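You operate a simulated robot arm through the tools that you are given. There is no shell and no other tool.

Carry out the task below with a simulated two-armed robot. There is one attempt and no reset: what you move stays moved.

JOB
Tip the water from the clear jug into the coffee maker's tank.
Fine: shut the lid, and put jug and filter bag back. Set down upright: clear jug.

Only the result counts: the job must be done as asked and must still hold three seconds after the hand-in. Knocking over, shifting, dropping, spilling or breaking anything else fails it. A push-on lid holds only when it is set on centred and level and pressed home; a screw cap is set on level and turned clockwise until tight.

ROBOT AND FRAMES
Two 7-joint arms with two-finger parallel grippers on one trunk that stands fixed in place. Base frame: the origin is at the foot of the trunk, x ahead of it, y to its left, z up. Readings come in mm, degrees, newtons and seconds.
The left shoulder is at [70, 163, 1345], the right one opposite. With the tool pointing down near the work surface each hand reaches from about 100 to 820 mm from the base axis, measured 20 degrees to its own side. Payload 3.43 kg a hand.
The tool frame of a hand sits at the grasp point between the pads (the TCP): z along the fingers, y along the line on which they close. The tips reach 34 mm beyond it. The gripper opens to 128 mm. The fingers are 24 mm wide and 12 mm thick; the gripper's body (48 by 130 mm) begins 96 mm behind the TCP.
Orientation is told as [roll, pitch, yaw] about the base's x, y, z axes, in that order, counted from this pose: with the fingers straight down and closing along the base's y, the tool's x points along the base's -x, its y along +y and its z along -z.

CONTROLS
- The arms move only by the tool jog_arm. It takes "left_motion", "right_motion" or both (then of equal length, played together; a hand with none holds still); each is one flat list of numbers, 7 for each row, row after row: the shift along the tool's x, y, z in mm, then the turn, a rotation vector about the tool's x, y, z in degrees, then the finger opening in mm, from 0 to 128. In form: [x, y, z, rx, ry, rz, grip, x, y, z, rx, ry, rz, grip, ...]. A call has 1 to 20 rows; each row is the pose to reach, as a shift and turn from the pose commanded when the call began, along the tool's axes at that moment. Rows are played at 5 a second. More than 50 mm and 8.6 degrees between two rows, or a gripper value outside its range, and nothing of the call is played. Where a pose cannot be reached the arm comes as near as it can. A force on the tool above 60 N (or 10 N above the force at the start of the call, whichever is more), or a blocked arm, ends the call early, and 0.2 s more pass. Each finger travels about 153 mm/s and halts on what it meets, pressing with about 39 N; the grip force reading is that of the motor and also rises with nothing between the fingers. The clock runs only during rows and for 0.2 s after the last one: add rows that repeat a pose to give the fingers time. It gives the time, the measured TCP pose, the force on the tool (base axes), the opening and the grip force at its end, in the units of the frame above (readings bear some noise), with the torque about the TCP (base axes, N m) and any sound that the robot's microphone picked up, and new pictures: "pictures" is both (left out), scene, wrist or none (wrist: the cameras of the hands that moved).
- Cameras (640 x 400 px; columns grow to the right, rows downward): "scene" is now at [141, 11.2, 1578]; the picture's right is [0.06, -1.00, 0.00], its down [-0.57, -0.04, -0.82] and it looks along [0.82, 0.05, -0.57] (base axes); focal length 227 px, centre (320, 200). "left" rides on the left gripper at [76, 11, -160] in its tool frame; the picture's right is [-0.15, 0.99, 0.00], its down [-0.88, -0.13, -0.46] and it looks along [-0.45, -0.07, 0.89] (tool axes); focal length 234 px, centre (320, 200). "right" rides on the right gripper at [76, -11, -160] in its tool frame; the picture's right is [0.15, 0.99, 0.00], its down [-0.88, 0.13, -0.46] and it looks along [-0.45, 0.07, 0.89] (tool axes); focal length 234 px, centre (320, 200). There is no depth. A picture from a camera that has moved, and an enlarged one, comes with that camera's place and axes in the base frame and with its lens. The place of the scene camera against the robot may be out by one fixed shift of up to 12 mm in any direction.
- raise_lower(by): slides the trunk up (or, below 0, down) by that many mm; the arms and the scene camera ride with it, the base frame stays. It gives what a move gives, with no picture.
- head_to(pan, tilt): turns the head with the scene camera to pan (to the left, within 86 degrees either way) and tilt (down, from -29 to 69), counted from straight ahead of the robot. It gives what a move gives, and a new picture of the scene camera.
- close_up(camera, box): a new picture of the part [left, top, right, bottom] of that camera's present view, enlarged. The clock stands still meanwhile.
- job_done(): hands the job in; it is judged then, once.

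Nothing tells you positions but the pictures and the camera data. Unless the task says otherwise, let go and move clear before handing in.

The tools are called after "Request:" as a command line: name --argument value ..., lists and objects as JSON in quotes. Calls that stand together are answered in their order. jog_arm: Moves the arms, as the interface text tells. Its arguments: {"type":"object","properties":{"left_motion":{"type":"array"},"right_motion":{"type":"array"},"pictures":{"type":"string","enum":["both","scene","wrist","none"]}},"required":[]} The other tools are called the same way: raise_lower (by) moves the trunk up or down; head_to (pan, tilt) turns the head that bears the scene camera; close_up (camera, box) takes an enlarged picture of a part of a camera's view; job_done () hands the job in.

At the start:

```text
t: 0.0
left_eef_pos: [396.6, 193.8, 1437.3]
left_ee_rot: [0.0, 0.0, 0.0]
left_ft_force: [-0.9, 0.0, 0.0]
left_ft_torque: [0.02, 0.0, 0.0]
left_width: 127.9
left_grip_force: 0.1
right_eef_pos: [413.0, -156.0, 1432.4]
right_ee_rot: [0.0, 0.0, 0.0]
right_ft_force: [-0.2, 0.1, -0.4]
right_ft_torque: [0.01, 0.01, -0.01]
right_width: 128.1
right_grip_force: 0.1
trunk travel left (down, up): [-825.0, 115.0]
head pan, tilt (commanded): [3.5, 34.8]
```

scene: 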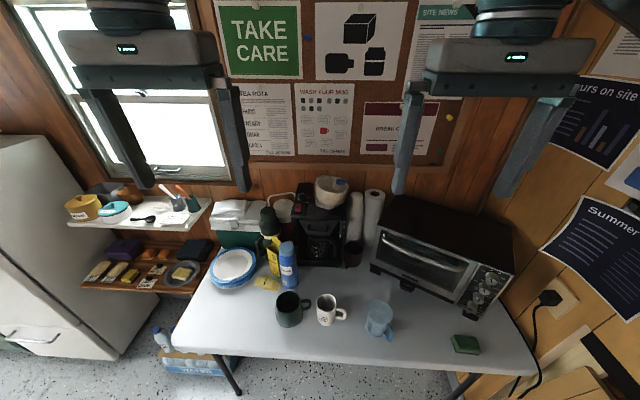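
right: 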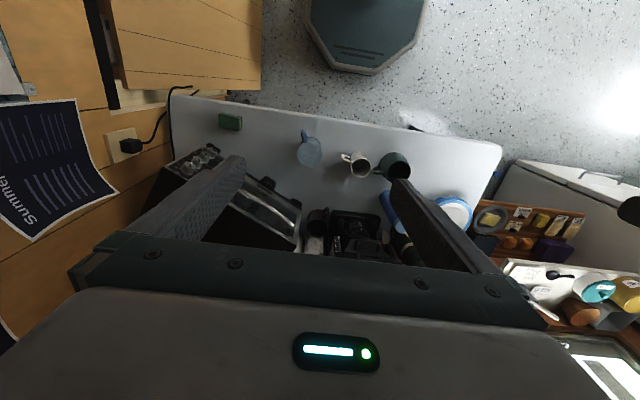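
left: 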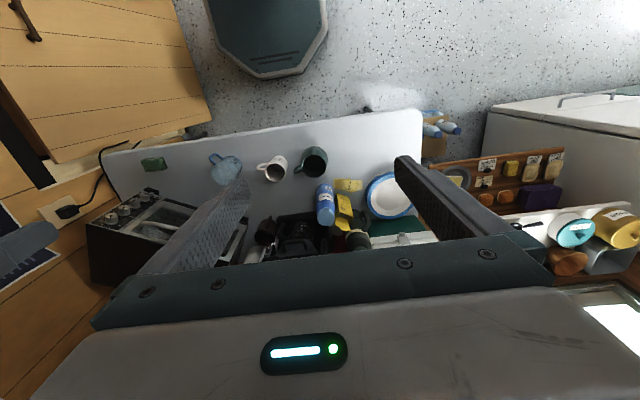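

I see a table with a coffee maker in the back centre (something bowl-like on top of it), a toaster oven on the right, a clear bluish jug at the front right-of-centre, and mugs, bottle and plates nearby. I'll take enlarged views first to find the jug, the tank, the lid and the filter bag.

Request:
close_up --camera "scene" --box '[240, 160, 400, 270]'

Request:
close_up --camera "scene" --box '[260, 260, 420, 360]'

Request:
close_up --camera "right" --box '[270, 100, 430, 270]'

Request:
close_up --camera "left" --box '[200, 130, 400, 260]'

```text
3.64 times, centred on (320, 215) of scene
camera zoom: at [141.0, 11.2, 1578.0], right [0.06, -1.0, 0.0], down [-0.57, -0.04, -0.82], along [0.82, 0.05, -0.57], focal length 826 px, centre (320, 146)
```

zoom: 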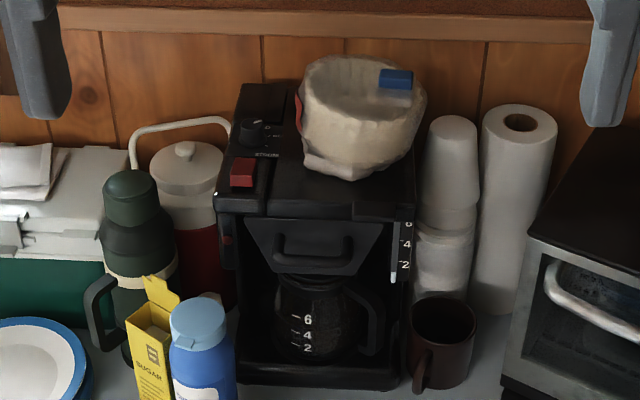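

```text
4.00 times, centred on (340, 310) of scene
camera zoom: at [141.0, 11.2, 1578.0], right [0.06, -1.0, 0.0], down [-0.57, -0.04, -0.82], along [0.82, 0.05, -0.57], focal length 909 px, centre (240, -240)
```

zoom: 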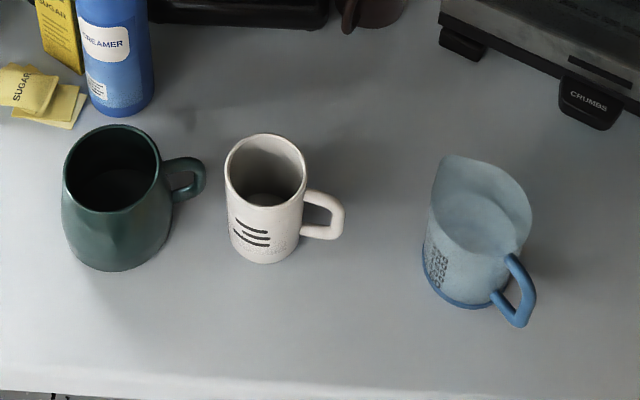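

```text
2.35 times, centred on (350, 185) of right
camera zoom: at [336.6, -166.9, 1592.5], right [-0.15, 0.99, 0.0], down [0.88, 0.13, 0.46], along [0.45, 0.07, -0.89], focal length 551 px, centre (249, 235)
```

zoom: 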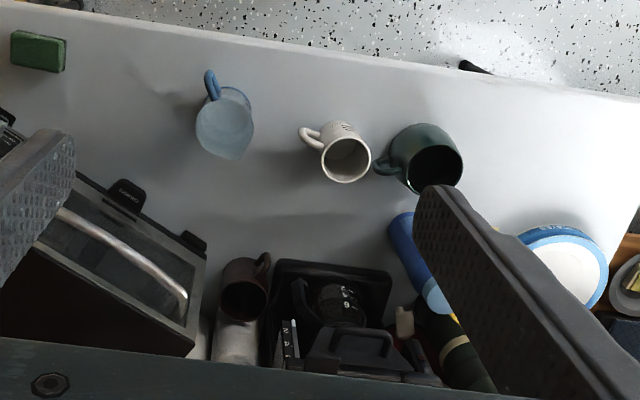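

```text
3.08 times, centred on (300, 195) of left
camera zoom: at [320.2, 205.5, 1598.0], right [0.15, 0.99, 0.0], down [0.88, -0.13, 0.46], along [0.45, -0.07, -0.89], focal length 720 px, centre (382, 215)
```

zoom: 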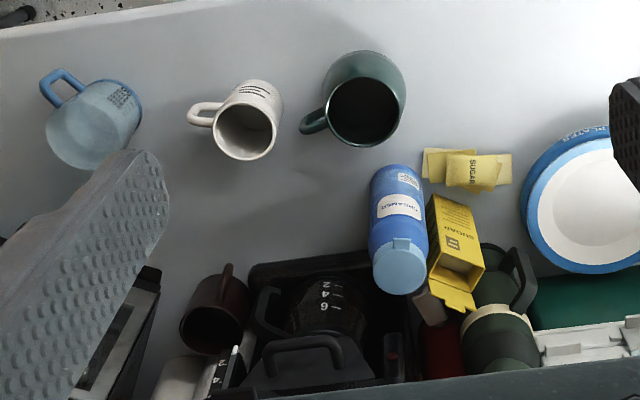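

The coffee maker looks to be at about x 810–1050, with its top near z 1030, and the jug near (540, -150) on a table at about z 745. I'll move the right hand forward to look down on the coffee maker's top.

Request:
jog_arm --right_motion '[-36, 17, 0, 0, 0, 0, 128, -72, 34, 0, 0, 0, 0, 128, -108, 51, 0, 0, 0, 0, 128, -144, 68, 0, 0, 0, 0, 128, -180, 85, 0, 0, 0, 0, 128, -216, 102, 0, 0, 0, 0, 128, -252, 119, 0, 0, 0, 0, 128, -287, 136, 0, 0, 0, 0, 128, -287, 136, 0, 0, 0, 0, 128]' --pictures "both"

```text
t: 2.0
left_eef_pos: [394.4, 192.3, 1438.3]
left_ee_rot: [0.1, 0.1, 0.0]
left_ft_force: [-0.1, -0.7, 0.5]
left_ft_torque: [0.04, -0.02, -0.02]
left_width: 128.1
left_grip_force: 0.0
right_eef_pos: [699.3, -19.8, 1432.3]
right_ee_rot: [0.0, 0.0, 0.0]
right_ft_force: [0.2, 0.2, 0.1]
right_ft_torque: [0.01, -0.06, -0.06]
right_width: 127.9
right_grip_force: 0.0
trunk travel left (down, up): [-825.0, 115.0]
head pan, tilt (commanded): [3.5, 34.8]
camera scene: at [140.4, 10.5, 1578.1], right [0.06, -1.0, 0.0], down [-0.57, -0.03, -0.82], along [0.82, 0.05, -0.57], focal length 227 px, centre (320, 200)
camera right: at [623.3, -31.6, 1592.6], right [-0.15, 0.99, 0.0], down [0.88, 0.13, 0.46], along [0.45, 0.07, -0.89], focal length 234 px, centre (320, 200)
```

scene: 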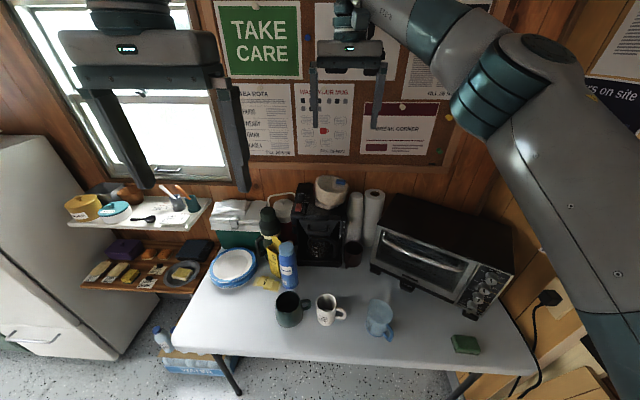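
right: 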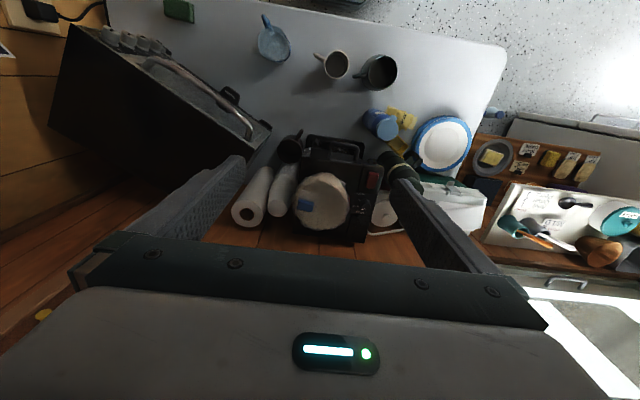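

Request:
close_up --camera "right" --box '[270, 120, 400, 250]'

Request:
close_up --camera "right" --box '[230, 0, 430, 110]'

Request:
close_up --camera "scene" --box '[285, 165, 365, 235]'

```text
3.08 times, centred on (335, 185) of right
camera zoom: at [623.3, -31.6, 1592.6], right [-0.15, 0.99, 0.0], down [0.88, 0.13, 0.46], along [0.45, 0.07, -0.89], focal length 720 px, centre (274, 246)
```

zoom: 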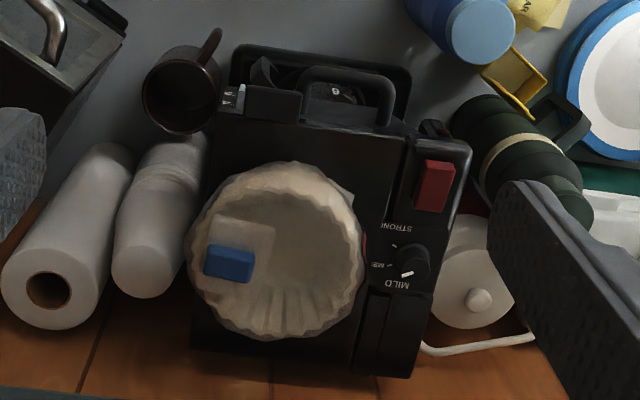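

```text
3.20 times, centred on (330, 55) of right
camera zoom: at [623.3, -31.6, 1592.6], right [-0.15, 0.99, 0.0], down [0.88, 0.13, 0.46], along [0.45, 0.07, -0.89], focal length 749 px, centre (288, 664)
```

zoom: 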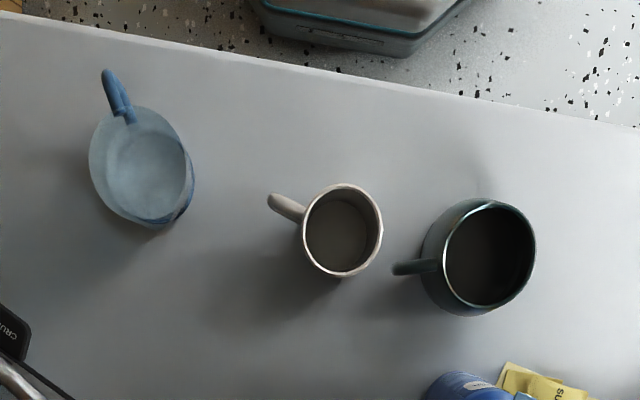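

```text
5.71 times, centred on (325, 200) of scene
camera zoom: at [140.4, 10.5, 1578.1], right [0.06, -1.0, 0.0], down [-0.57, -0.03, -0.82], along [0.82, 0.05, -0.57], focal length 1299 px, centre (291, 200)
```

zoom: 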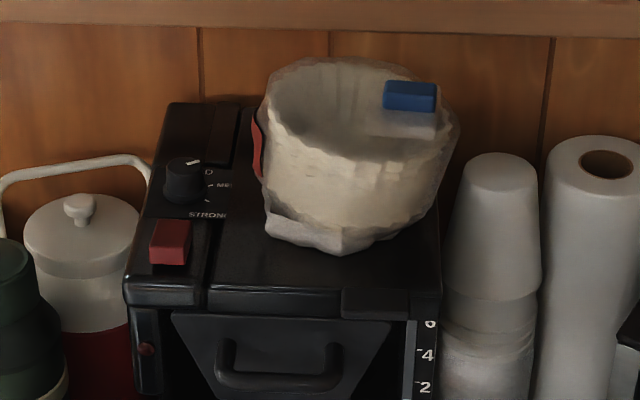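

The filter bag sits on the coffee maker's top panel, with its centre near (850, 8) and its rim at about z 1160. The panel spans roughly x 785–1008, y -48–155 at z 1060. I'll lower the right hand for a closer look at the front edge and the lid.

Request:
jog_arm --right_motion '[0, 0, 45, 0, 0, 0, 128, 0, 0, 90, 0, 0, 0, 128, 0, 0, 135, 0, 0, 0, 128, 0, 0, 170, 0, 0, 0, 128, 0, 0, 170, 0, 0, 0, 128]' --pictures "wrist"

Request:
close_up --camera "right" --box '[240, 120, 400, 250]'

Request:
close_up --camera "scene" --box '[285, 170, 365, 230]'

```text
t: 3.2
left_eef_pos: [395.6, 193.6, 1439.4]
left_ee_rot: [0.0, -0.1, 0.0]
left_ft_force: [0.7, 0.2, -0.8]
left_ft_torque: [0.0, 0.0, -0.03]
left_width: 128.1
left_grip_force: 0.2
right_eef_pos: [701.9, -17.2, 1263.0]
right_ee_rot: [0.0, 0.0, -0.2]
right_ft_force: [0.3, -0.3, -0.1]
right_ft_torque: [0.01, 0.0, -0.01]
right_width: 127.8
right_grip_force: 0.0
trunk travel left (down, up): [-825.0, 115.0]
head pan, tilt (commanded): [3.5, 34.8]
camera right: at [625.5, -29.2, 1423.8], right [-0.15, 0.99, 0.0], down [0.88, 0.13, 0.46], along [0.45, 0.07, -0.89], focal length 234 px, centre (320, 200)
```

right: 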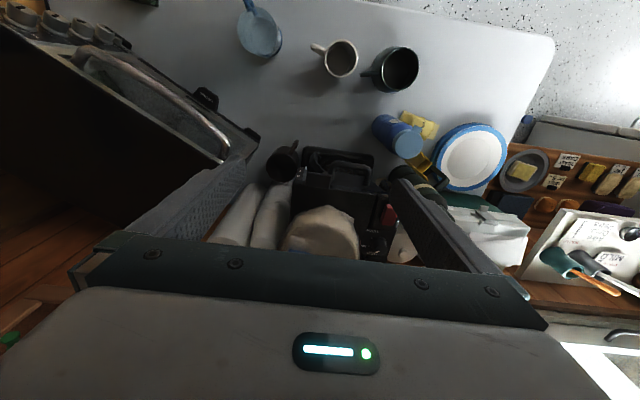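

```text
3.08 times, centred on (320, 185) of right
camera zoom: at [625.5, -29.2, 1423.8], right [-0.15, 0.99, 0.0], down [0.88, 0.13, 0.46], along [0.45, 0.07, -0.89], focal length 720 px, centre (320, 246)
```

zoom: 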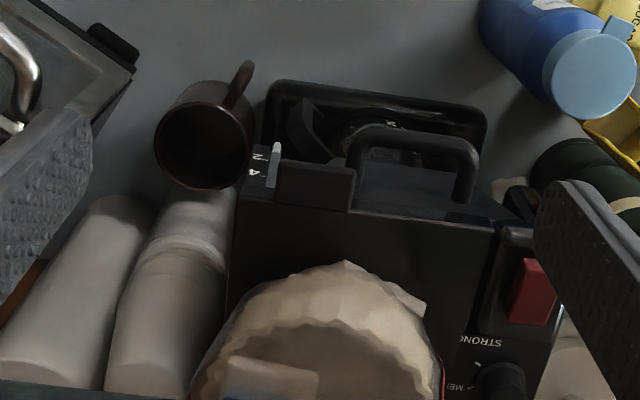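

```text
6.67 times, centred on (325, 200) of scene
camera zoom: at [140.6, 11.3, 1578.1], right [0.06, -1.0, 0.0], down [-0.57, -0.04, -0.82], along [0.82, 0.05, -0.57], focal length 1515 px, centre (287, 200)
```

zoom: 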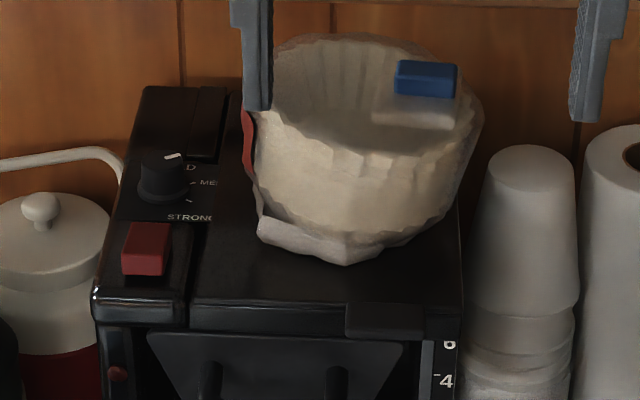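

The lid seems to have a lift tab at the front right, near (778, -6, 1055), so it is probably hinged at the back. Next I'll move the right hand over the jug to inspect it.

Request:
jog_arm --right_motion '[37, -22, 10, 0, 0, 0, 128, 74, -44, 20, 0, 0, 0, 128, 111, -66, 30, 0, 0, 0, 128, 148, -88, 40, 0, 0, 0, 128, 185, -110, 50, 0, 0, 0, 128, 222, -133, 63, 0, 0, 0, 128, 222, -133, 63, 0, 0, 0, 128]' --pictures "wrist"

Request:
close_up --camera "right" --box '[270, 80, 370, 190]'

Request:
close_up --camera "scene" --box '[340, 280, 420, 350]'

Request:
close_up --camera "left" --box '[190, 130, 260, 200]'

```text
t: 4.8
left_eef_pos: [396.3, 193.3, 1437.2]
left_ee_rot: [0.0, 0.0, 0.1]
left_ft_force: [0.6, -1.2, -0.2]
left_ft_torque: [-0.03, 0.01, -0.01]
left_width: 128.0
left_grip_force: 0.0
right_eef_pos: [478.9, -152.0, 1198.4]
right_ee_rot: [0.0, 0.1, 0.0]
right_ft_force: [-0.4, 0.7, 0.1]
right_ft_torque: [0.01, 0.04, -0.04]
right_width: 127.9
right_grip_force: 0.1
trunk travel left (down, up): [-825.0, 115.0]
head pan, tilt (commanded): [3.5, 34.8]
camera right: at [402.5, -163.0, 1359.6], right [-0.15, 0.99, 0.0], down [0.88, 0.13, 0.46], along [0.45, 0.07, -0.89], focal length 234 px, centre (320, 200)
```

right: 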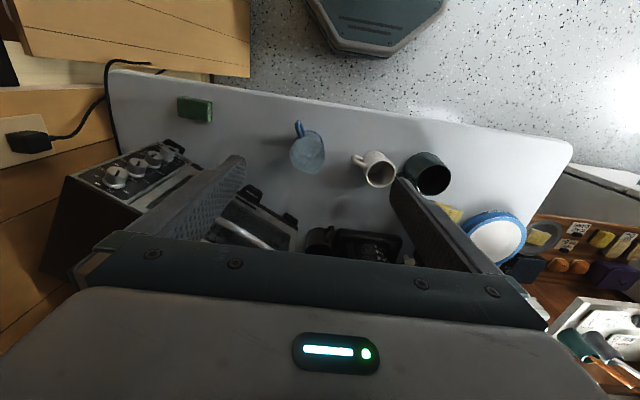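

```text
3.64 times, centred on (320, 135) of right
camera zoom: at [402.5, -163.0, 1359.6], right [-0.15, 0.99, 0.0], down [0.88, 0.13, 0.46], along [0.45, 0.07, -0.89], focal length 852 px, centre (320, 436)
```

zoom: 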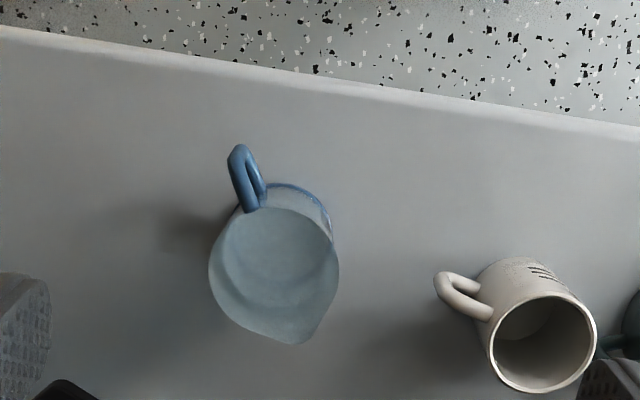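

```text
5.71 times, centred on (380, 315) of scene
camera zoom: at [141.5, 11.9, 1578.0], right [0.06, -1.0, 0.0], down [-0.57, -0.04, -0.82], along [0.82, 0.05, -0.57], focal length 1299 px, centre (-23, -457)
```

zoom: 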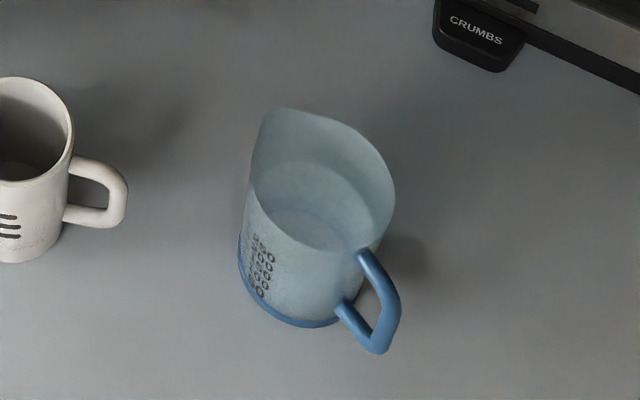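

```text
5.71 times, centred on (225, 165) of left
camera zoom: at [320.7, 206.2, 1597.8], right [0.15, 0.99, 0.0], down [0.88, -0.13, 0.46], along [0.45, -0.07, -0.89], focal length 1338 px, centre (863, 400)
```

zoom: 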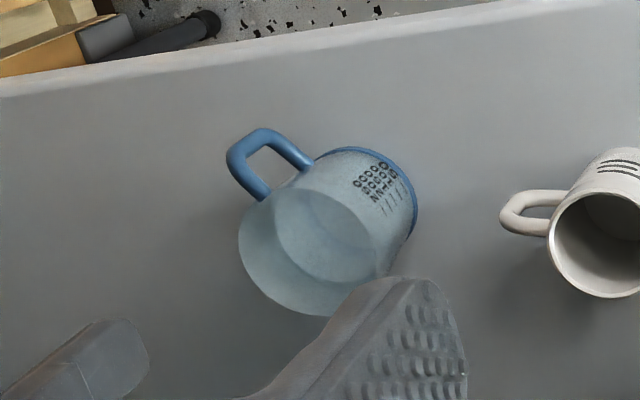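

The jug is about 76 mm wide and 125 mm tall, standing near (551, -162), with its spout pointing forward-left at a yaw of about 26° and its handle toward me. Before planning the pour, I'll test how far a hand reaches with the tool pointing down, staying well above the coffee maker.

Request:
jog_arm --right_motion '[-35, 11, -9, 0, 0, 0, 128, -70, 22, -18, 0, 0, 0, 128, -105, 33, -27, 0, 0, 0, 128, -140, 44, -36, 0, 0, 0, 128, -175, 55, -45, 0, 0, 0, 128, -210, 66, -54, 0, 0, 0, 128, -245, 77, -63, 0, 0, 0, 128, -280, 88, -72, 0, 0, 0, 128, -315, 99, -81, 0, 0, 0, 128, -350, 110, -90, 0, 0, 0, 128, -385, 121, -99, 0, 0, 0, 128, -421, 132, -102, 0, 0, 0, 128, -421, 132, -102, 0, 0, 0, 128]' --pictures "both"

Request:
close_up --camera "right" --box '[250, 60, 410, 230]'

```text
t: 7.6
left_eef_pos: [396.3, 194.5, 1438.0]
left_ee_rot: [0.0, 0.0, 0.0]
left_ft_force: [-0.2, -0.9, 0.1]
left_ft_torque: [0.0, -0.01, 0.0]
left_width: 128.0
left_grip_force: 0.0
right_eef_pos: [795.1, -54.2, 1281.6]
right_ee_rot: [-0.1, 0.1, 0.0]
right_ft_force: [-0.7, 0.0, 0.7]
right_ft_torque: [-0.02, 0.03, -0.01]
right_width: 128.2
right_grip_force: 0.0
right hand out of reach, approached as far as the arm can: row 10, 11, 12, 13
trunk travel left (down, up): [-825.0, 115.0]
head pan, tilt (commanded): [3.5, 34.8]
camera scene: at [140.9, 11.5, 1578.1], right [0.06, -1.0, 0.0], down [-0.57, -0.04, -0.82], along [0.82, 0.05, -0.57], focal length 227 px, centre (320, 200)
camera right: at [718.8, -66.2, 1441.4], right [-0.15, 0.99, 0.0], down [0.88, 0.13, 0.46], along [0.45, 0.07, -0.89], focal length 234 px, centre (320, 200)
```

scene: 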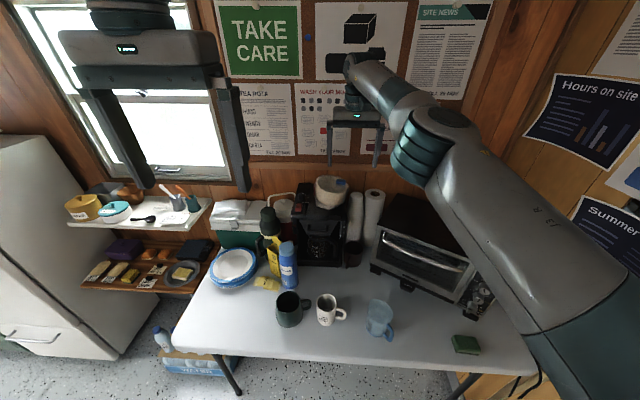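
right: 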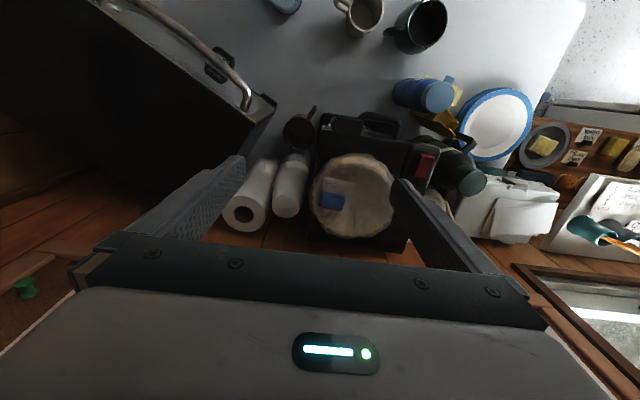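

```text
2.35 times, centred on (330, 145) of right
camera zoom: at [718.8, -66.2, 1441.4], right [-0.15, 0.99, 0.0], down [0.88, 0.13, 0.46], along [0.45, 0.07, -0.89], focal length 551 px, centre (296, 329)
```

zoom: 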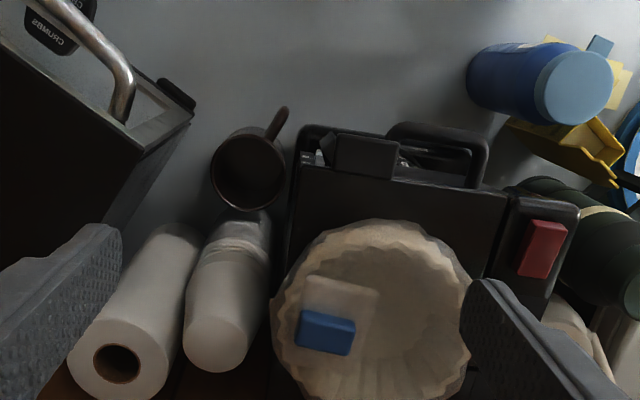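

With the tool straight down, reach ends near x 795. The filter bag has to come off first, so I'll use the left arm with the tool pointed forward. First I'll bring the right arm back out of the way.

Request:
jog_arm --right_motion '[38, -20, 0, 0, 0, 0, 128, 76, -40, 0, 0, 0, 0, 128, 114, -60, 0, 0, 0, 0, 128, 152, -80, 0, 0, 0, 0, 128, 190, -100, 0, 0, 0, 0, 128, 228, -120, 0, 0, 0, 0, 128, 266, -140, 0, 0, 0, 0, 128, 304, -160, 0, 0, 0, 0, 128, 342, -180, 0, 0, 0, 0, 128, 380, -200, 0, 0, 0, 0, 128, 420, -220, 0, 0, 0, 0, 128, 450, -230, 0, 0, 0, 0, 128, 480, -230, 0, 0, 0, 0, 128, 480, -230, 0, 0, 0, 0, 128]' --pictures "none"

```text
t: 10.6
left_eef_pos: [397.9, 194.2, 1436.4]
left_ee_rot: [0.0, 0.0, 0.0]
left_ft_force: [-0.4, 0.1, 0.1]
left_ft_torque: [0.02, 0.0, 0.0]
left_width: 128.0
left_grip_force: 0.0
right_eef_pos: [322.2, -284.7, 1286.6]
right_ee_rot: [-0.1, 0.1, 0.0]
right_ft_force: [-0.6, 0.1, -0.7]
right_ft_torque: [-0.02, -0.01, -0.02]
right_width: 127.8
right_grip_force: 0.3
right hand out of reach, approached as far as the arm can: row 13, 14
trunk travel left (down, up): [-825.0, 115.0]
head pan, tilt (commanded): [3.5, 34.8]
```

The right arm is clear. Now I'll bring the left arm to a pre-grasp in front of the bag with the tool tilted forward, pitch -70.

Request:
jog_arm --left_motion '[-25, -15, 20, 0, -6, 0, 128, -50, -30, 40, 0, -12, 0, 128, -75, -45, 60, 0, -18, 0, 128, -100, -60, 80, 0, -24, 0, 128, -125, -75, 100, 0, -30, 0, 128, -150, -90, 125, 0, -36, 0, 128, -175, -105, 150, 0, -42, 0, 128, -200, -120, 180, 0, -48, 0, 128, -220, -140, 210, 0, -54, 0, 128, -240, -155, 240, 0, -60, 0, 128, -250, -170, 270, 0, -66, 0, 128, -260, -186, 300, 0, -70, 0, 128, -260, -186, 300, 0, -70, 0, 128]' --pictures "both"

```text
t: 13.4
left_eef_pos: [656.0, 5.0, 1141.4]
left_ee_rot: [0.0, -70.0, -0.1]
left_ft_force: [0.3, -0.1, -0.3]
left_ft_torque: [-0.02, 0.02, 0.04]
left_width: 128.0
left_grip_force: 0.0
right_eef_pos: [321.3, -284.9, 1286.6]
right_ee_rot: [0.1, 0.1, 0.0]
right_ft_force: [0.8, 0.3, -0.6]
right_ft_torque: [0.03, 0.04, 0.01]
right_width: 128.1
right_grip_force: 0.0
trunk travel left (down, up): [-825.0, 115.0]
head pan, tilt (commanded): [3.5, 34.8]
camera scene: at [140.8, 11.4, 1578.1], right [0.06, -1.0, 0.0], down [-0.57, -0.04, -0.82], along [0.82, 0.05, -0.57], focal length 227 px, centre (320, 200)
camera left: at [480.2, 17.6, 1123.5], right [0.05, 0.99, 0.14], down [-0.13, -0.13, 0.98], along [0.99, -0.07, 0.12], focal length 234 px, centre (320, 200)
```

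scene: 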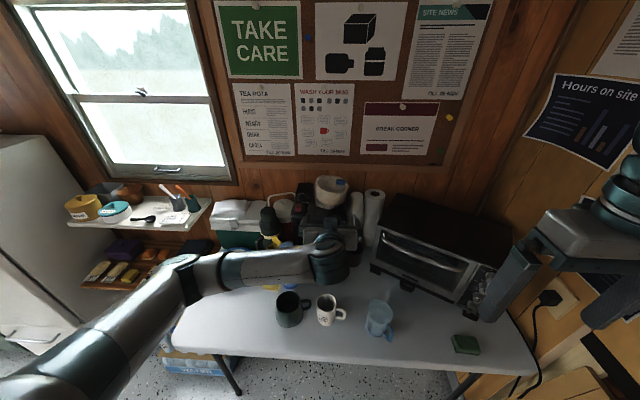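
left: 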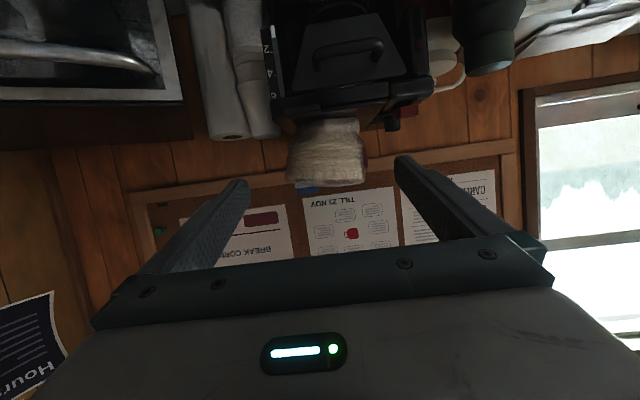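

Request:
close_up --camera "left" --box '[240, 0, 440, 200]'

Request:
close_up --camera "scene" --box '[280, 165, 400, 260]'

```text
2.00 times, centred on (340, 100) of left
camera zoom: at [480.2, 17.6, 1123.5], right [0.05, 0.99, 0.14], down [-0.13, -0.13, 0.98], along [0.99, -0.07, 0.12], focal length 468 px, centre (280, 400)
```

zoom: 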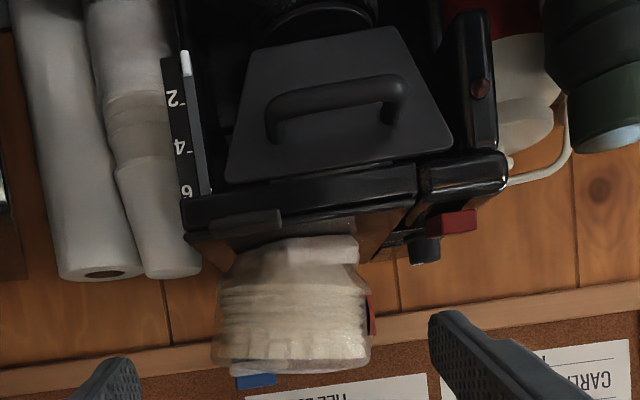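

```text
4.21 times, centred on (340, 212) of scene
camera zoom: at [140.8, 11.4, 1578.1], right [0.06, -1.0, 0.0], down [-0.57, -0.04, -0.82], along [0.82, 0.05, -0.57], focal length 957 px, centre (236, 147)
```

zoom: 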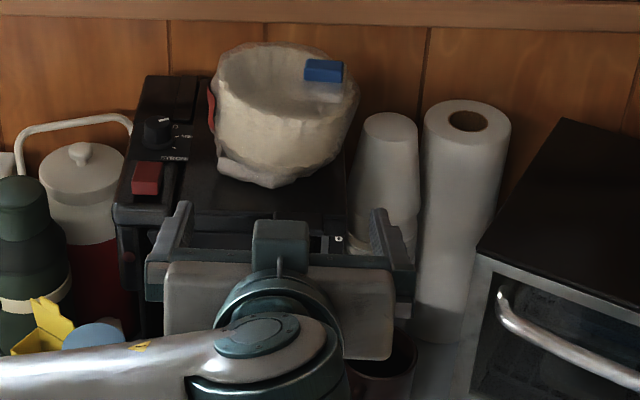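

Request:
close_up --camera "scene" --box '[310, 170, 352, 196]'

Request:
close_up --camera "scene" --box '[310, 185, 352, 215]'

Request:
close_up --camera "left" --box '[270, 90, 390, 200]'

```text
15.24 times, centred on (331, 183) of scene
camera zoom: at [140.8, 11.4, 1578.1], right [0.06, -1.0, 0.0], down [-0.57, -0.04, -0.82], along [0.82, 0.05, -0.57], focal length 3464 px, centre (152, 459)
```

zoom: 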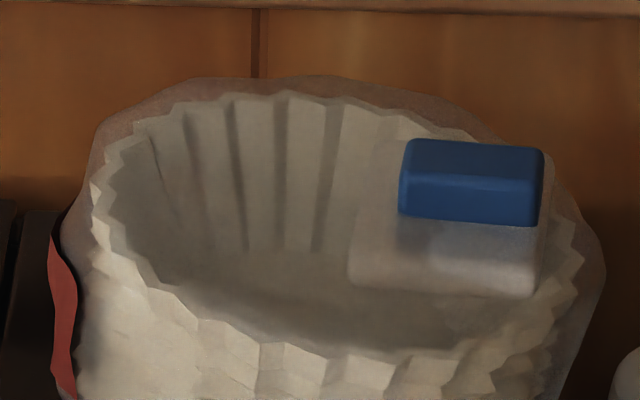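

```text
13.33 times, centred on (331, 200) of scene
camera zoom: at [140.8, 11.4, 1578.1], right [0.06, -1.0, 0.0], down [-0.57, -0.04, -0.82], along [0.82, 0.05, -0.57], focal length 3031 px, centre (173, 200)
```

zoom: 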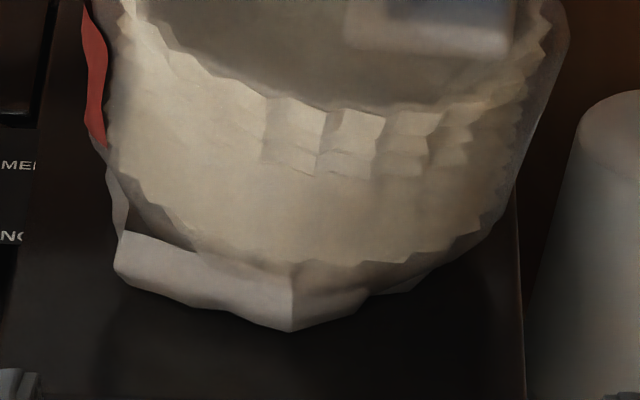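

```text
3.64 times, centred on (330, 145) of left
camera zoom: at [480.2, 17.6, 1123.5], right [0.05, 0.99, 0.14], down [-0.13, -0.13, 0.98], along [0.99, -0.07, 0.12], focal length 852 px, centre (284, 400)
```

zoom: 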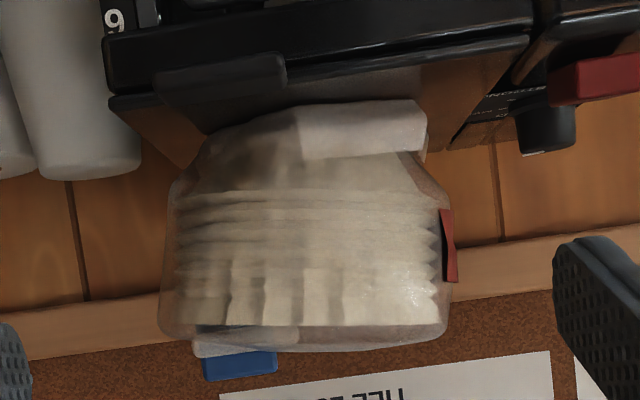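

The filter bag turns out to be a clear bag of paper filters closed by a blue clip on top, roughly 34 x 19 mm at about (857, -27) with its top near z 1162. I'll grip that clip from the front with the tool nearly level, so I'm moving to a pre-grasp now.

Request:
jog_arm --left_motion '[-17.4, -10.7, 23.5, 0, -5, 0, 110, -34.8, -21.4, 47, 0, -10, 0, 90, -52.2, -32, 70.4, 0, -15, 0, 66, -52.2, -32, 70.4, 0, -15, 0, 66]' --pictures "both"

Request:
close_up --camera "left" --box '[240, 60, 400, 200]'

Request:
close_up --camera "scene" --box '[300, 165, 370, 215]'

```text
t: 14.4
left_eef_pos: [740.8, -25.4, 1163.9]
left_ee_rot: [0.3, -85.0, -0.1]
left_ft_force: [-0.5, 0.2, 0.1]
left_ft_torque: [-0.02, 0.01, -0.01]
left_width: 65.9
left_grip_force: 0.1
right_eef_pos: [322.4, -286.5, 1287.4]
right_ee_rot: [0.0, 0.1, 0.1]
right_ft_force: [0.2, 0.7, 0.0]
right_ft_torque: [0.01, 0.02, 0.0]
right_width: 128.2
right_grip_force: 0.0
trunk travel left (down, up): [-825.0, 115.0]
head pan, tilt (commanded): [3.5, 34.8]
camera scene: at [140.9, 11.4, 1578.1], right [0.06, -1.0, 0.0], down [-0.57, -0.04, -0.82], along [0.82, 0.05, -0.57], focal length 227 px, centre (320, 200)
camera left: at [574.4, -12.8, 1102.6], right [0.01, 0.99, 0.15], down [-0.38, -0.13, 0.92], along [0.93, -0.07, 0.37], focal length 234 px, centre (320, 200)
```

scene: 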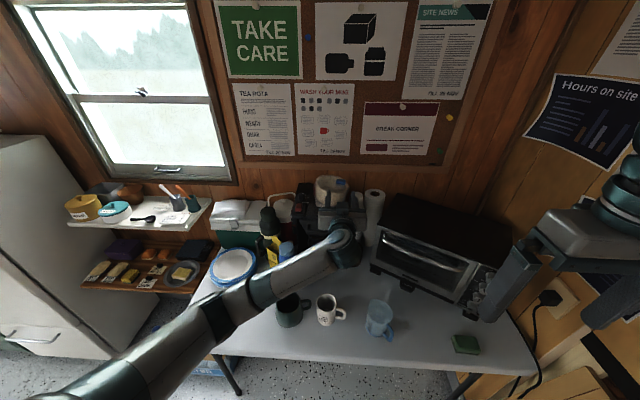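
left: 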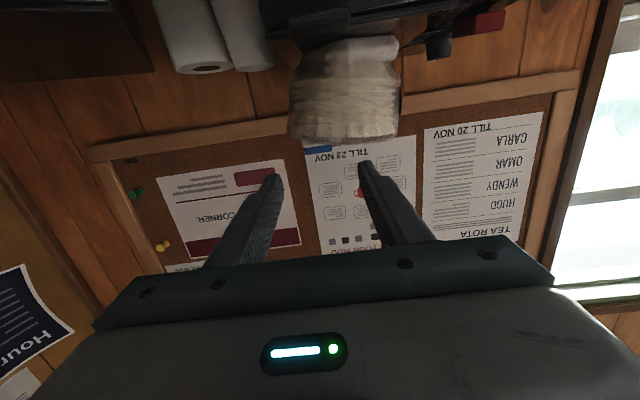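

```text
2.86 times, centred on (320, 130) of left
camera zoom: at [574.4, -12.8, 1102.6], right [0.01, 0.99, 0.15], down [-0.38, -0.13, 0.92], along [0.93, -0.07, 0.37], focal length 669 px, centre (320, 400)
```

zoom: 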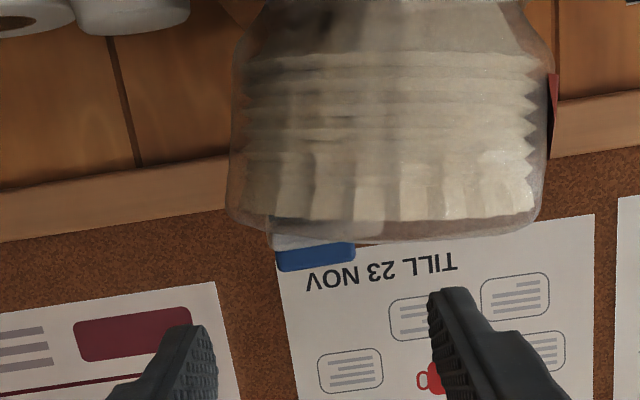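

```text
8.00 times, centred on (335, 190) of scene
camera zoom: at [140.9, 11.4, 1578.1], right [0.06, -1.0, 0.0], down [-0.57, -0.04, -0.82], along [0.82, 0.05, -0.57], focal length 1818 px, centre (200, 280)
```

zoom: 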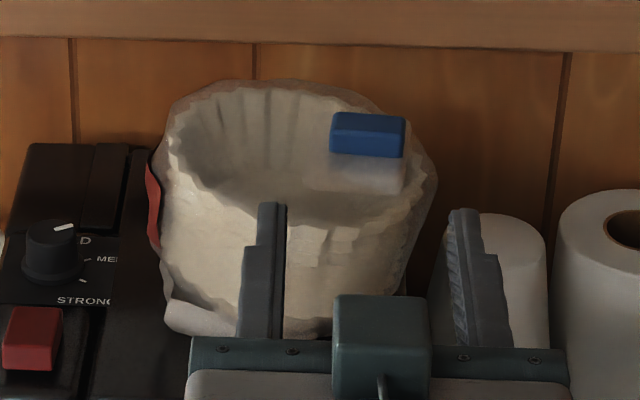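

The clip is centred between the fingers, with its top near z 1157. I'll move forward so the fingers straddle it, and check before closing.

Request:
jog_arm --left_motion '[-1, -1, 30, 0, 0, 0, 66, -2, -2, 60, 0, 0, 0, 66, -3, -2.2, 90, 0, 0, 0, 66, -3.2, -2.2, 107, 0, 0, 0, 66, -3.2, -2.2, 107, 0, 0, 0, 66]' --pictures "none"

Request:
close_up --camera "left" --box '[240, 60, 400, 240]'

Request:
close_up --camera "scene" --box '[300, 165, 370, 215]'

```text
t: 15.6
left_eef_pos: [845.7, -26.3, 1155.8]
left_ee_rot: [0.1, -85.1, -0.1]
left_ft_force: [-1.0, 0.0, -0.1]
left_ft_torque: [-0.01, 0.0, -0.03]
left_width: 66.0
left_grip_force: 0.0
right_eef_pos: [322.3, -284.7, 1287.3]
right_ee_rot: [0.0, 0.1, 0.1]
right_ft_force: [-0.8, -0.1, -0.4]
right_ft_torque: [0.0, 0.0, -0.01]
right_width: 128.0
right_grip_force: 0.0
trunk travel left (down, up): [-825.0, 115.0]
head pan, tilt (commanded): [3.5, 34.8]
```

```text
2.22 times, centred on (320, 150) of left
camera zoom: at [680.3, -14.8, 1094.4], right [0.01, 0.99, 0.15], down [-0.38, -0.13, 0.92], along [0.93, -0.07, 0.37], focal length 520 px, centre (320, 311)
```

zoom: 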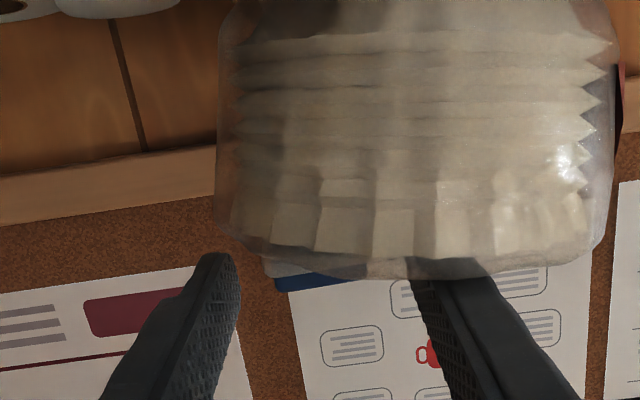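

```text
8.00 times, centred on (335, 190) of scene
camera zoom: at [140.6, 11.5, 1578.1], right [0.06, -1.0, 0.0], down [-0.57, -0.04, -0.82], along [0.82, 0.05, -0.57], focal length 1818 px, centre (200, 280)
```

zoom: 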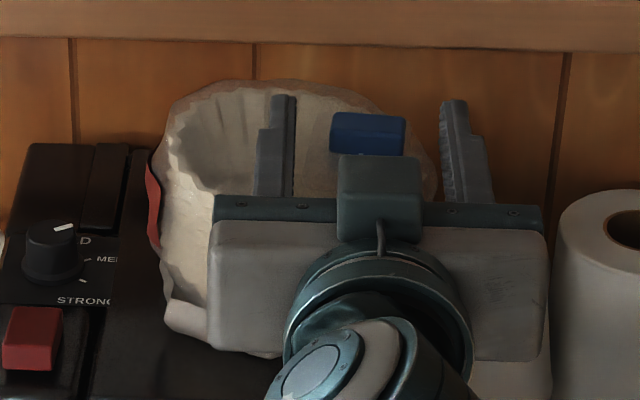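

The fingers straddle the clip evenly, so I'll close on it.

Request:
jog_arm --left_motion '[0, 0, 0, 0, 0, 0, 45, 0, 0, 0, 0, 0, 0, 20, 0, 0, 0, 0, 0, 0, 10, 0, 0, 0, 0, 0, 0, 10]' --pictures "none"

Request:
close_up --camera "left" --box '[240, 60, 400, 240]'

Request:
close_up --camera "scene" --box '[300, 165, 370, 215]'

```text
t: 16.6
left_eef_pos: [845.7, -27.5, 1155.9]
left_ee_rot: [0.1, -85.1, -0.2]
left_ft_force: [-0.7, 0.3, -0.2]
left_ft_torque: [-0.05, 0.05, 0.01]
left_width: 33.0
left_grip_force: 39.3
right_eef_pos: [321.2, -285.1, 1287.0]
right_ee_rot: [0.1, 0.2, 0.0]
right_ft_force: [-0.4, -0.3, -0.8]
right_ft_torque: [0.01, 0.0, 0.0]
right_width: 128.2
right_grip_force: 0.0
trunk travel left (down, up): [-825.0, 115.0]
head pan, tilt (commanded): [3.5, 34.8]
```

```text
2.22 times, centred on (320, 150) of left
camera zoom: at [680.4, -15.1, 1094.3], right [0.01, 0.99, 0.15], down [-0.38, -0.13, 0.92], along [0.93, -0.07, 0.37], focal length 520 px, centre (320, 311)
```

zoom: 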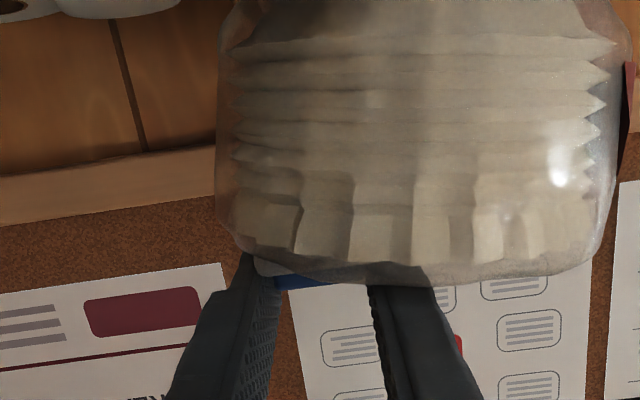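

```text
8.00 times, centred on (335, 190) of scene
camera zoom: at [141.0, 11.1, 1578.0], right [0.06, -1.0, 0.0], down [-0.57, -0.04, -0.82], along [0.82, 0.05, -0.57], focal length 1818 px, centre (200, 280)
```

zoom: 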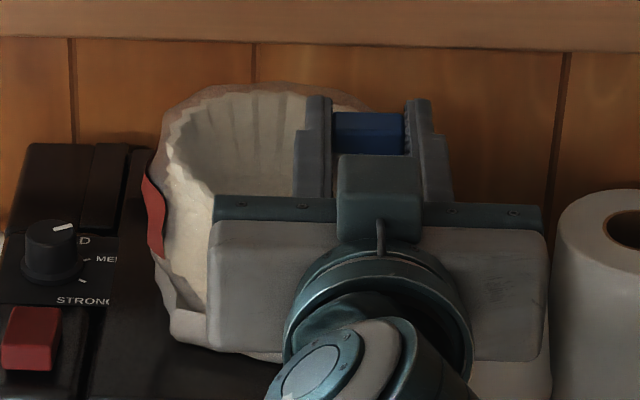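

The clip is gripped at 33 mm. I'll lift slowly and watch.

Request:
jog_arm --left_motion '[-10, 0, -0.9, 0, 0, 0, 10, -20, 0, -1.7, 0, 0, 0, 10, -30, 0, -2.6, 0, 0, 0, 10, -40, 0, -3.5, 0, 0, 0, 10, -60, 0, -5.2, 0, 0, 0, 10, -60, 0, -5.2, 0, 0, 0, 10]' --pictures "both"

Request:
close_up --camera "left" --box '[220, 0, 420, 200]'

Request:
close_up --camera "scene" --box '[290, 155, 370, 215]'

```text
t: 18.0
left_eef_pos: [847.9, -27.1, 1217.3]
left_ee_rot: [-0.4, -85.0, 0.3]
left_ft_force: [0.3, -0.9, -0.2]
left_ft_torque: [-0.06, 0.01, 0.04]
left_width: 32.9
left_grip_force: 39.2
right_eef_pos: [323.2, -285.4, 1286.8]
right_ee_rot: [0.0, 0.1, 0.0]
right_ft_force: [-0.5, -0.4, 0.8]
right_ft_torque: [0.0, 0.02, 0.01]
right_width: 128.1
right_grip_force: 0.0
trunk travel left (down, up): [-825.0, 115.0]
head pan, tilt (commanded): [3.5, 34.8]
camera scene: at [141.3, 11.2, 1578.0], right [0.06, -1.0, 0.0], down [-0.57, -0.04, -0.82], along [0.82, 0.05, -0.57], focal length 227 px, centre (320, 200)
camera left: at [681.6, -14.9, 1155.1], right [0.01, 0.99, 0.15], down [-0.38, -0.13, 0.92], along [0.93, -0.07, 0.37], focal length 234 px, centre (320, 200)
```

scene: 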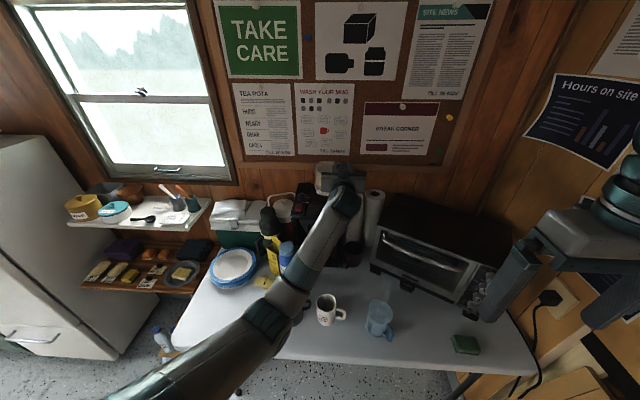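
left: 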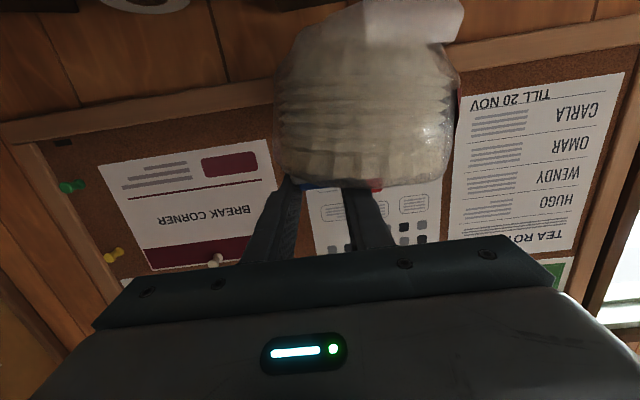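

```text
2.00 times, centred on (320, 100) of left
camera zoom: at [681.6, -14.9, 1155.1], right [0.01, 0.99, 0.15], down [-0.38, -0.13, 0.92], along [0.93, -0.07, 0.37], focal length 468 px, centre (320, 400)
```

zoom: 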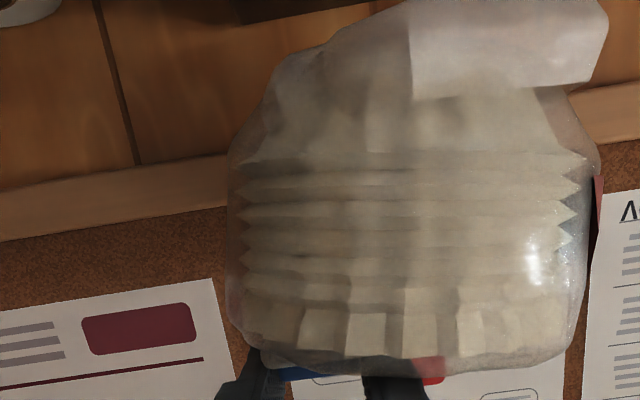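

```text
6.67 times, centred on (330, 185) of scene
camera zoom: at [141.3, 11.2, 1578.0], right [0.06, -1.0, 0.0], down [-0.57, -0.04, -0.82], along [0.82, 0.05, -0.57], focal length 1515 px, centre (253, 300)
```

zoom: 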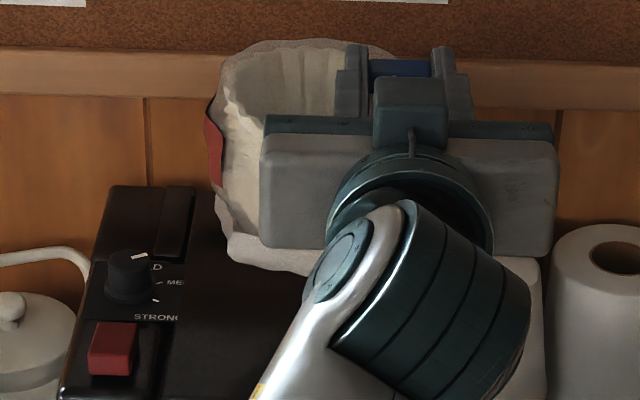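

The bag came up hanging upright from its clip. I'll carry it back and to the left, out of the work area, and hold it there.

Request:
jog_arm --left_motion '[-2, 5, -20, 0, 0, 0, 10, -4, 20, -45, 0, 0, 0, 10, -5, 45, -70, 0, 0, 0, 10, -6, 72, -95, 0, 0, 0, 10, -7, 100, -120, 0, 0, 0, 10, -8, 130, -145, 0, 0, 0, 10, -9, 160, -170, 0, 0, 0, 10, -10, 190, -195, 0, 0, 0, 10, -11, 220, -220, 0, 0, 0, 10, -11, 250, -245, 0, 0, 0, 10, -11, 280, -270, 0, 0, 0, 10, -11, 310, -295, 0, 0, 0, 10, -11, 340, -315, 0, 0, 0, 10, -11, 370, -332, 0, 0, 0, 10, -11, 370, -332, 0, 0, 0, 10]' --pictures "both"

Request:
close_up --camera "scene" --box '[270, 170, 390, 270]'

```text
t: 21.2
left_eef_pos: [573.6, 372.4, 1238.8]
left_ee_rot: [0.0, -85.1, 0.0]
left_ft_force: [-0.2, -0.1, -1.4]
left_ft_torque: [-0.06, 0.03, 0.01]
left_width: 33.2
left_grip_force: 39.3
left hand out of reach, approached as far as the arm can: row 10, 11, 12, 13, 14, 15
right_eef_pos: [321.2, -286.2, 1286.7]
right_ee_rot: [0.0, 0.1, 0.0]
right_ft_force: [0.3, -0.6, -0.9]
right_ft_torque: [0.01, 0.0, 0.01]
right_width: 128.1
right_grip_force: 0.0
trunk travel left (down, up): [-825.0, 115.0]
head pan, tilt (commanded): [3.5, 34.8]
camera scene: at [141.1, 10.7, 1578.0], right [0.06, -1.0, 0.0], down [-0.57, -0.03, -0.82], along [0.82, 0.05, -0.57], focal length 227 px, centre (320, 200)
camera left: at [408.3, 384.4, 1178.0], right [0.01, 0.99, 0.15], down [-0.38, -0.13, 0.92], along [0.93, -0.07, 0.37], focal length 234 px, centre (320, 200)
```

scene: 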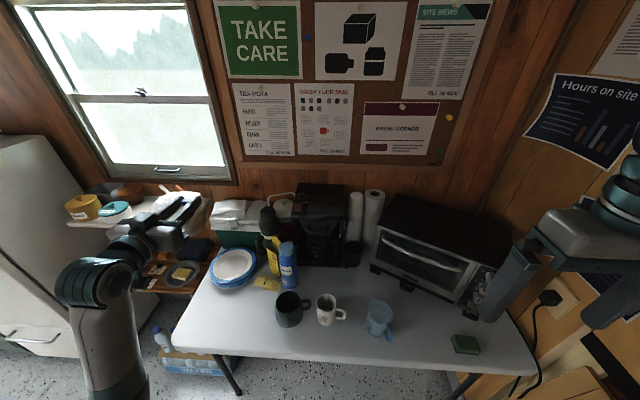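
left: 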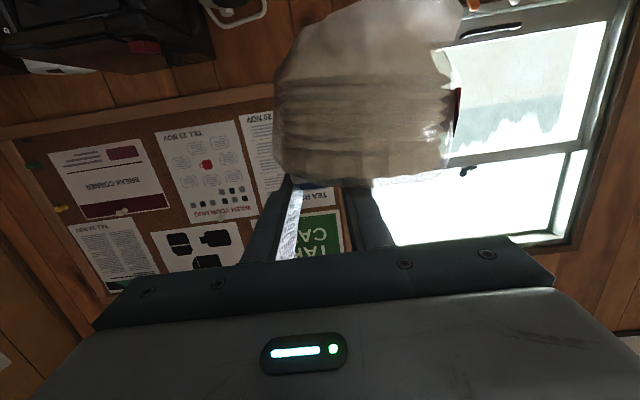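

```text
4.00 times, centred on (330, 220) of scene
camera zoom: at [141.1, 10.7, 1578.0], right [0.06, -1.0, 0.0], down [-0.57, -0.03, -0.82], along [0.82, 0.05, -0.57], focal length 909 px, centre (280, 120)
```

zoom: 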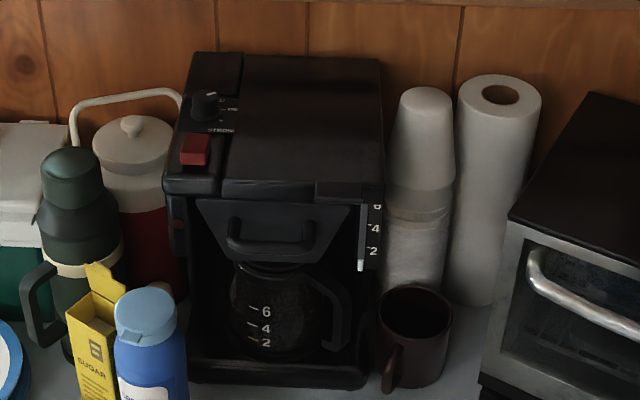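

The bag is held clear on the left. Now I'll look at the bare lid up close.

Request:
close_up --camera "scene" --box '[295, 175, 370, 230]'

Request:
close_up --camera "scene" --box '[335, 205, 375, 235]'

```text
7.27 times, centred on (332, 202) of scene
camera zoom: at [141.1, 10.7, 1578.0], right [0.06, -1.0, 0.0], down [-0.57, -0.03, -0.82], along [0.82, 0.05, -0.57], focal length 1653 px, centre (229, 182)
```

zoom: 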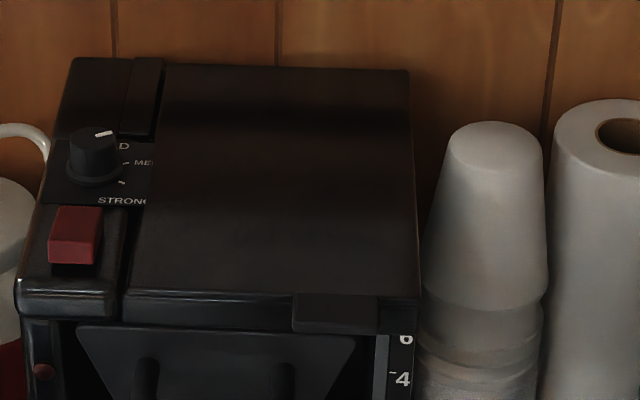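

```text
13.33 times, centred on (355, 220) of scene
camera zoom: at [141.1, 10.7, 1578.0], right [0.06, -1.0, 0.0], down [-0.57, -0.03, -0.82], along [0.82, 0.05, -0.57], focal length 3031 px, centre (-147, -67)
```

zoom: 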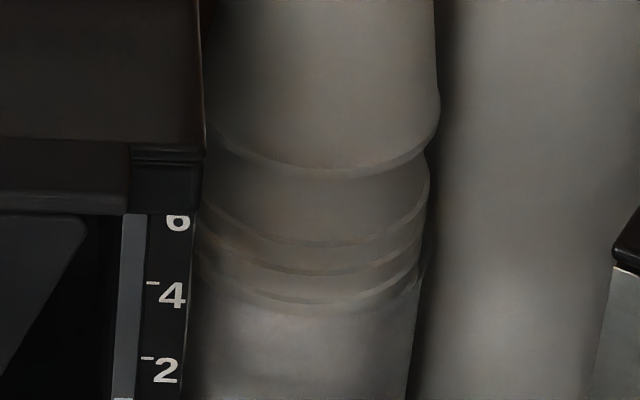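

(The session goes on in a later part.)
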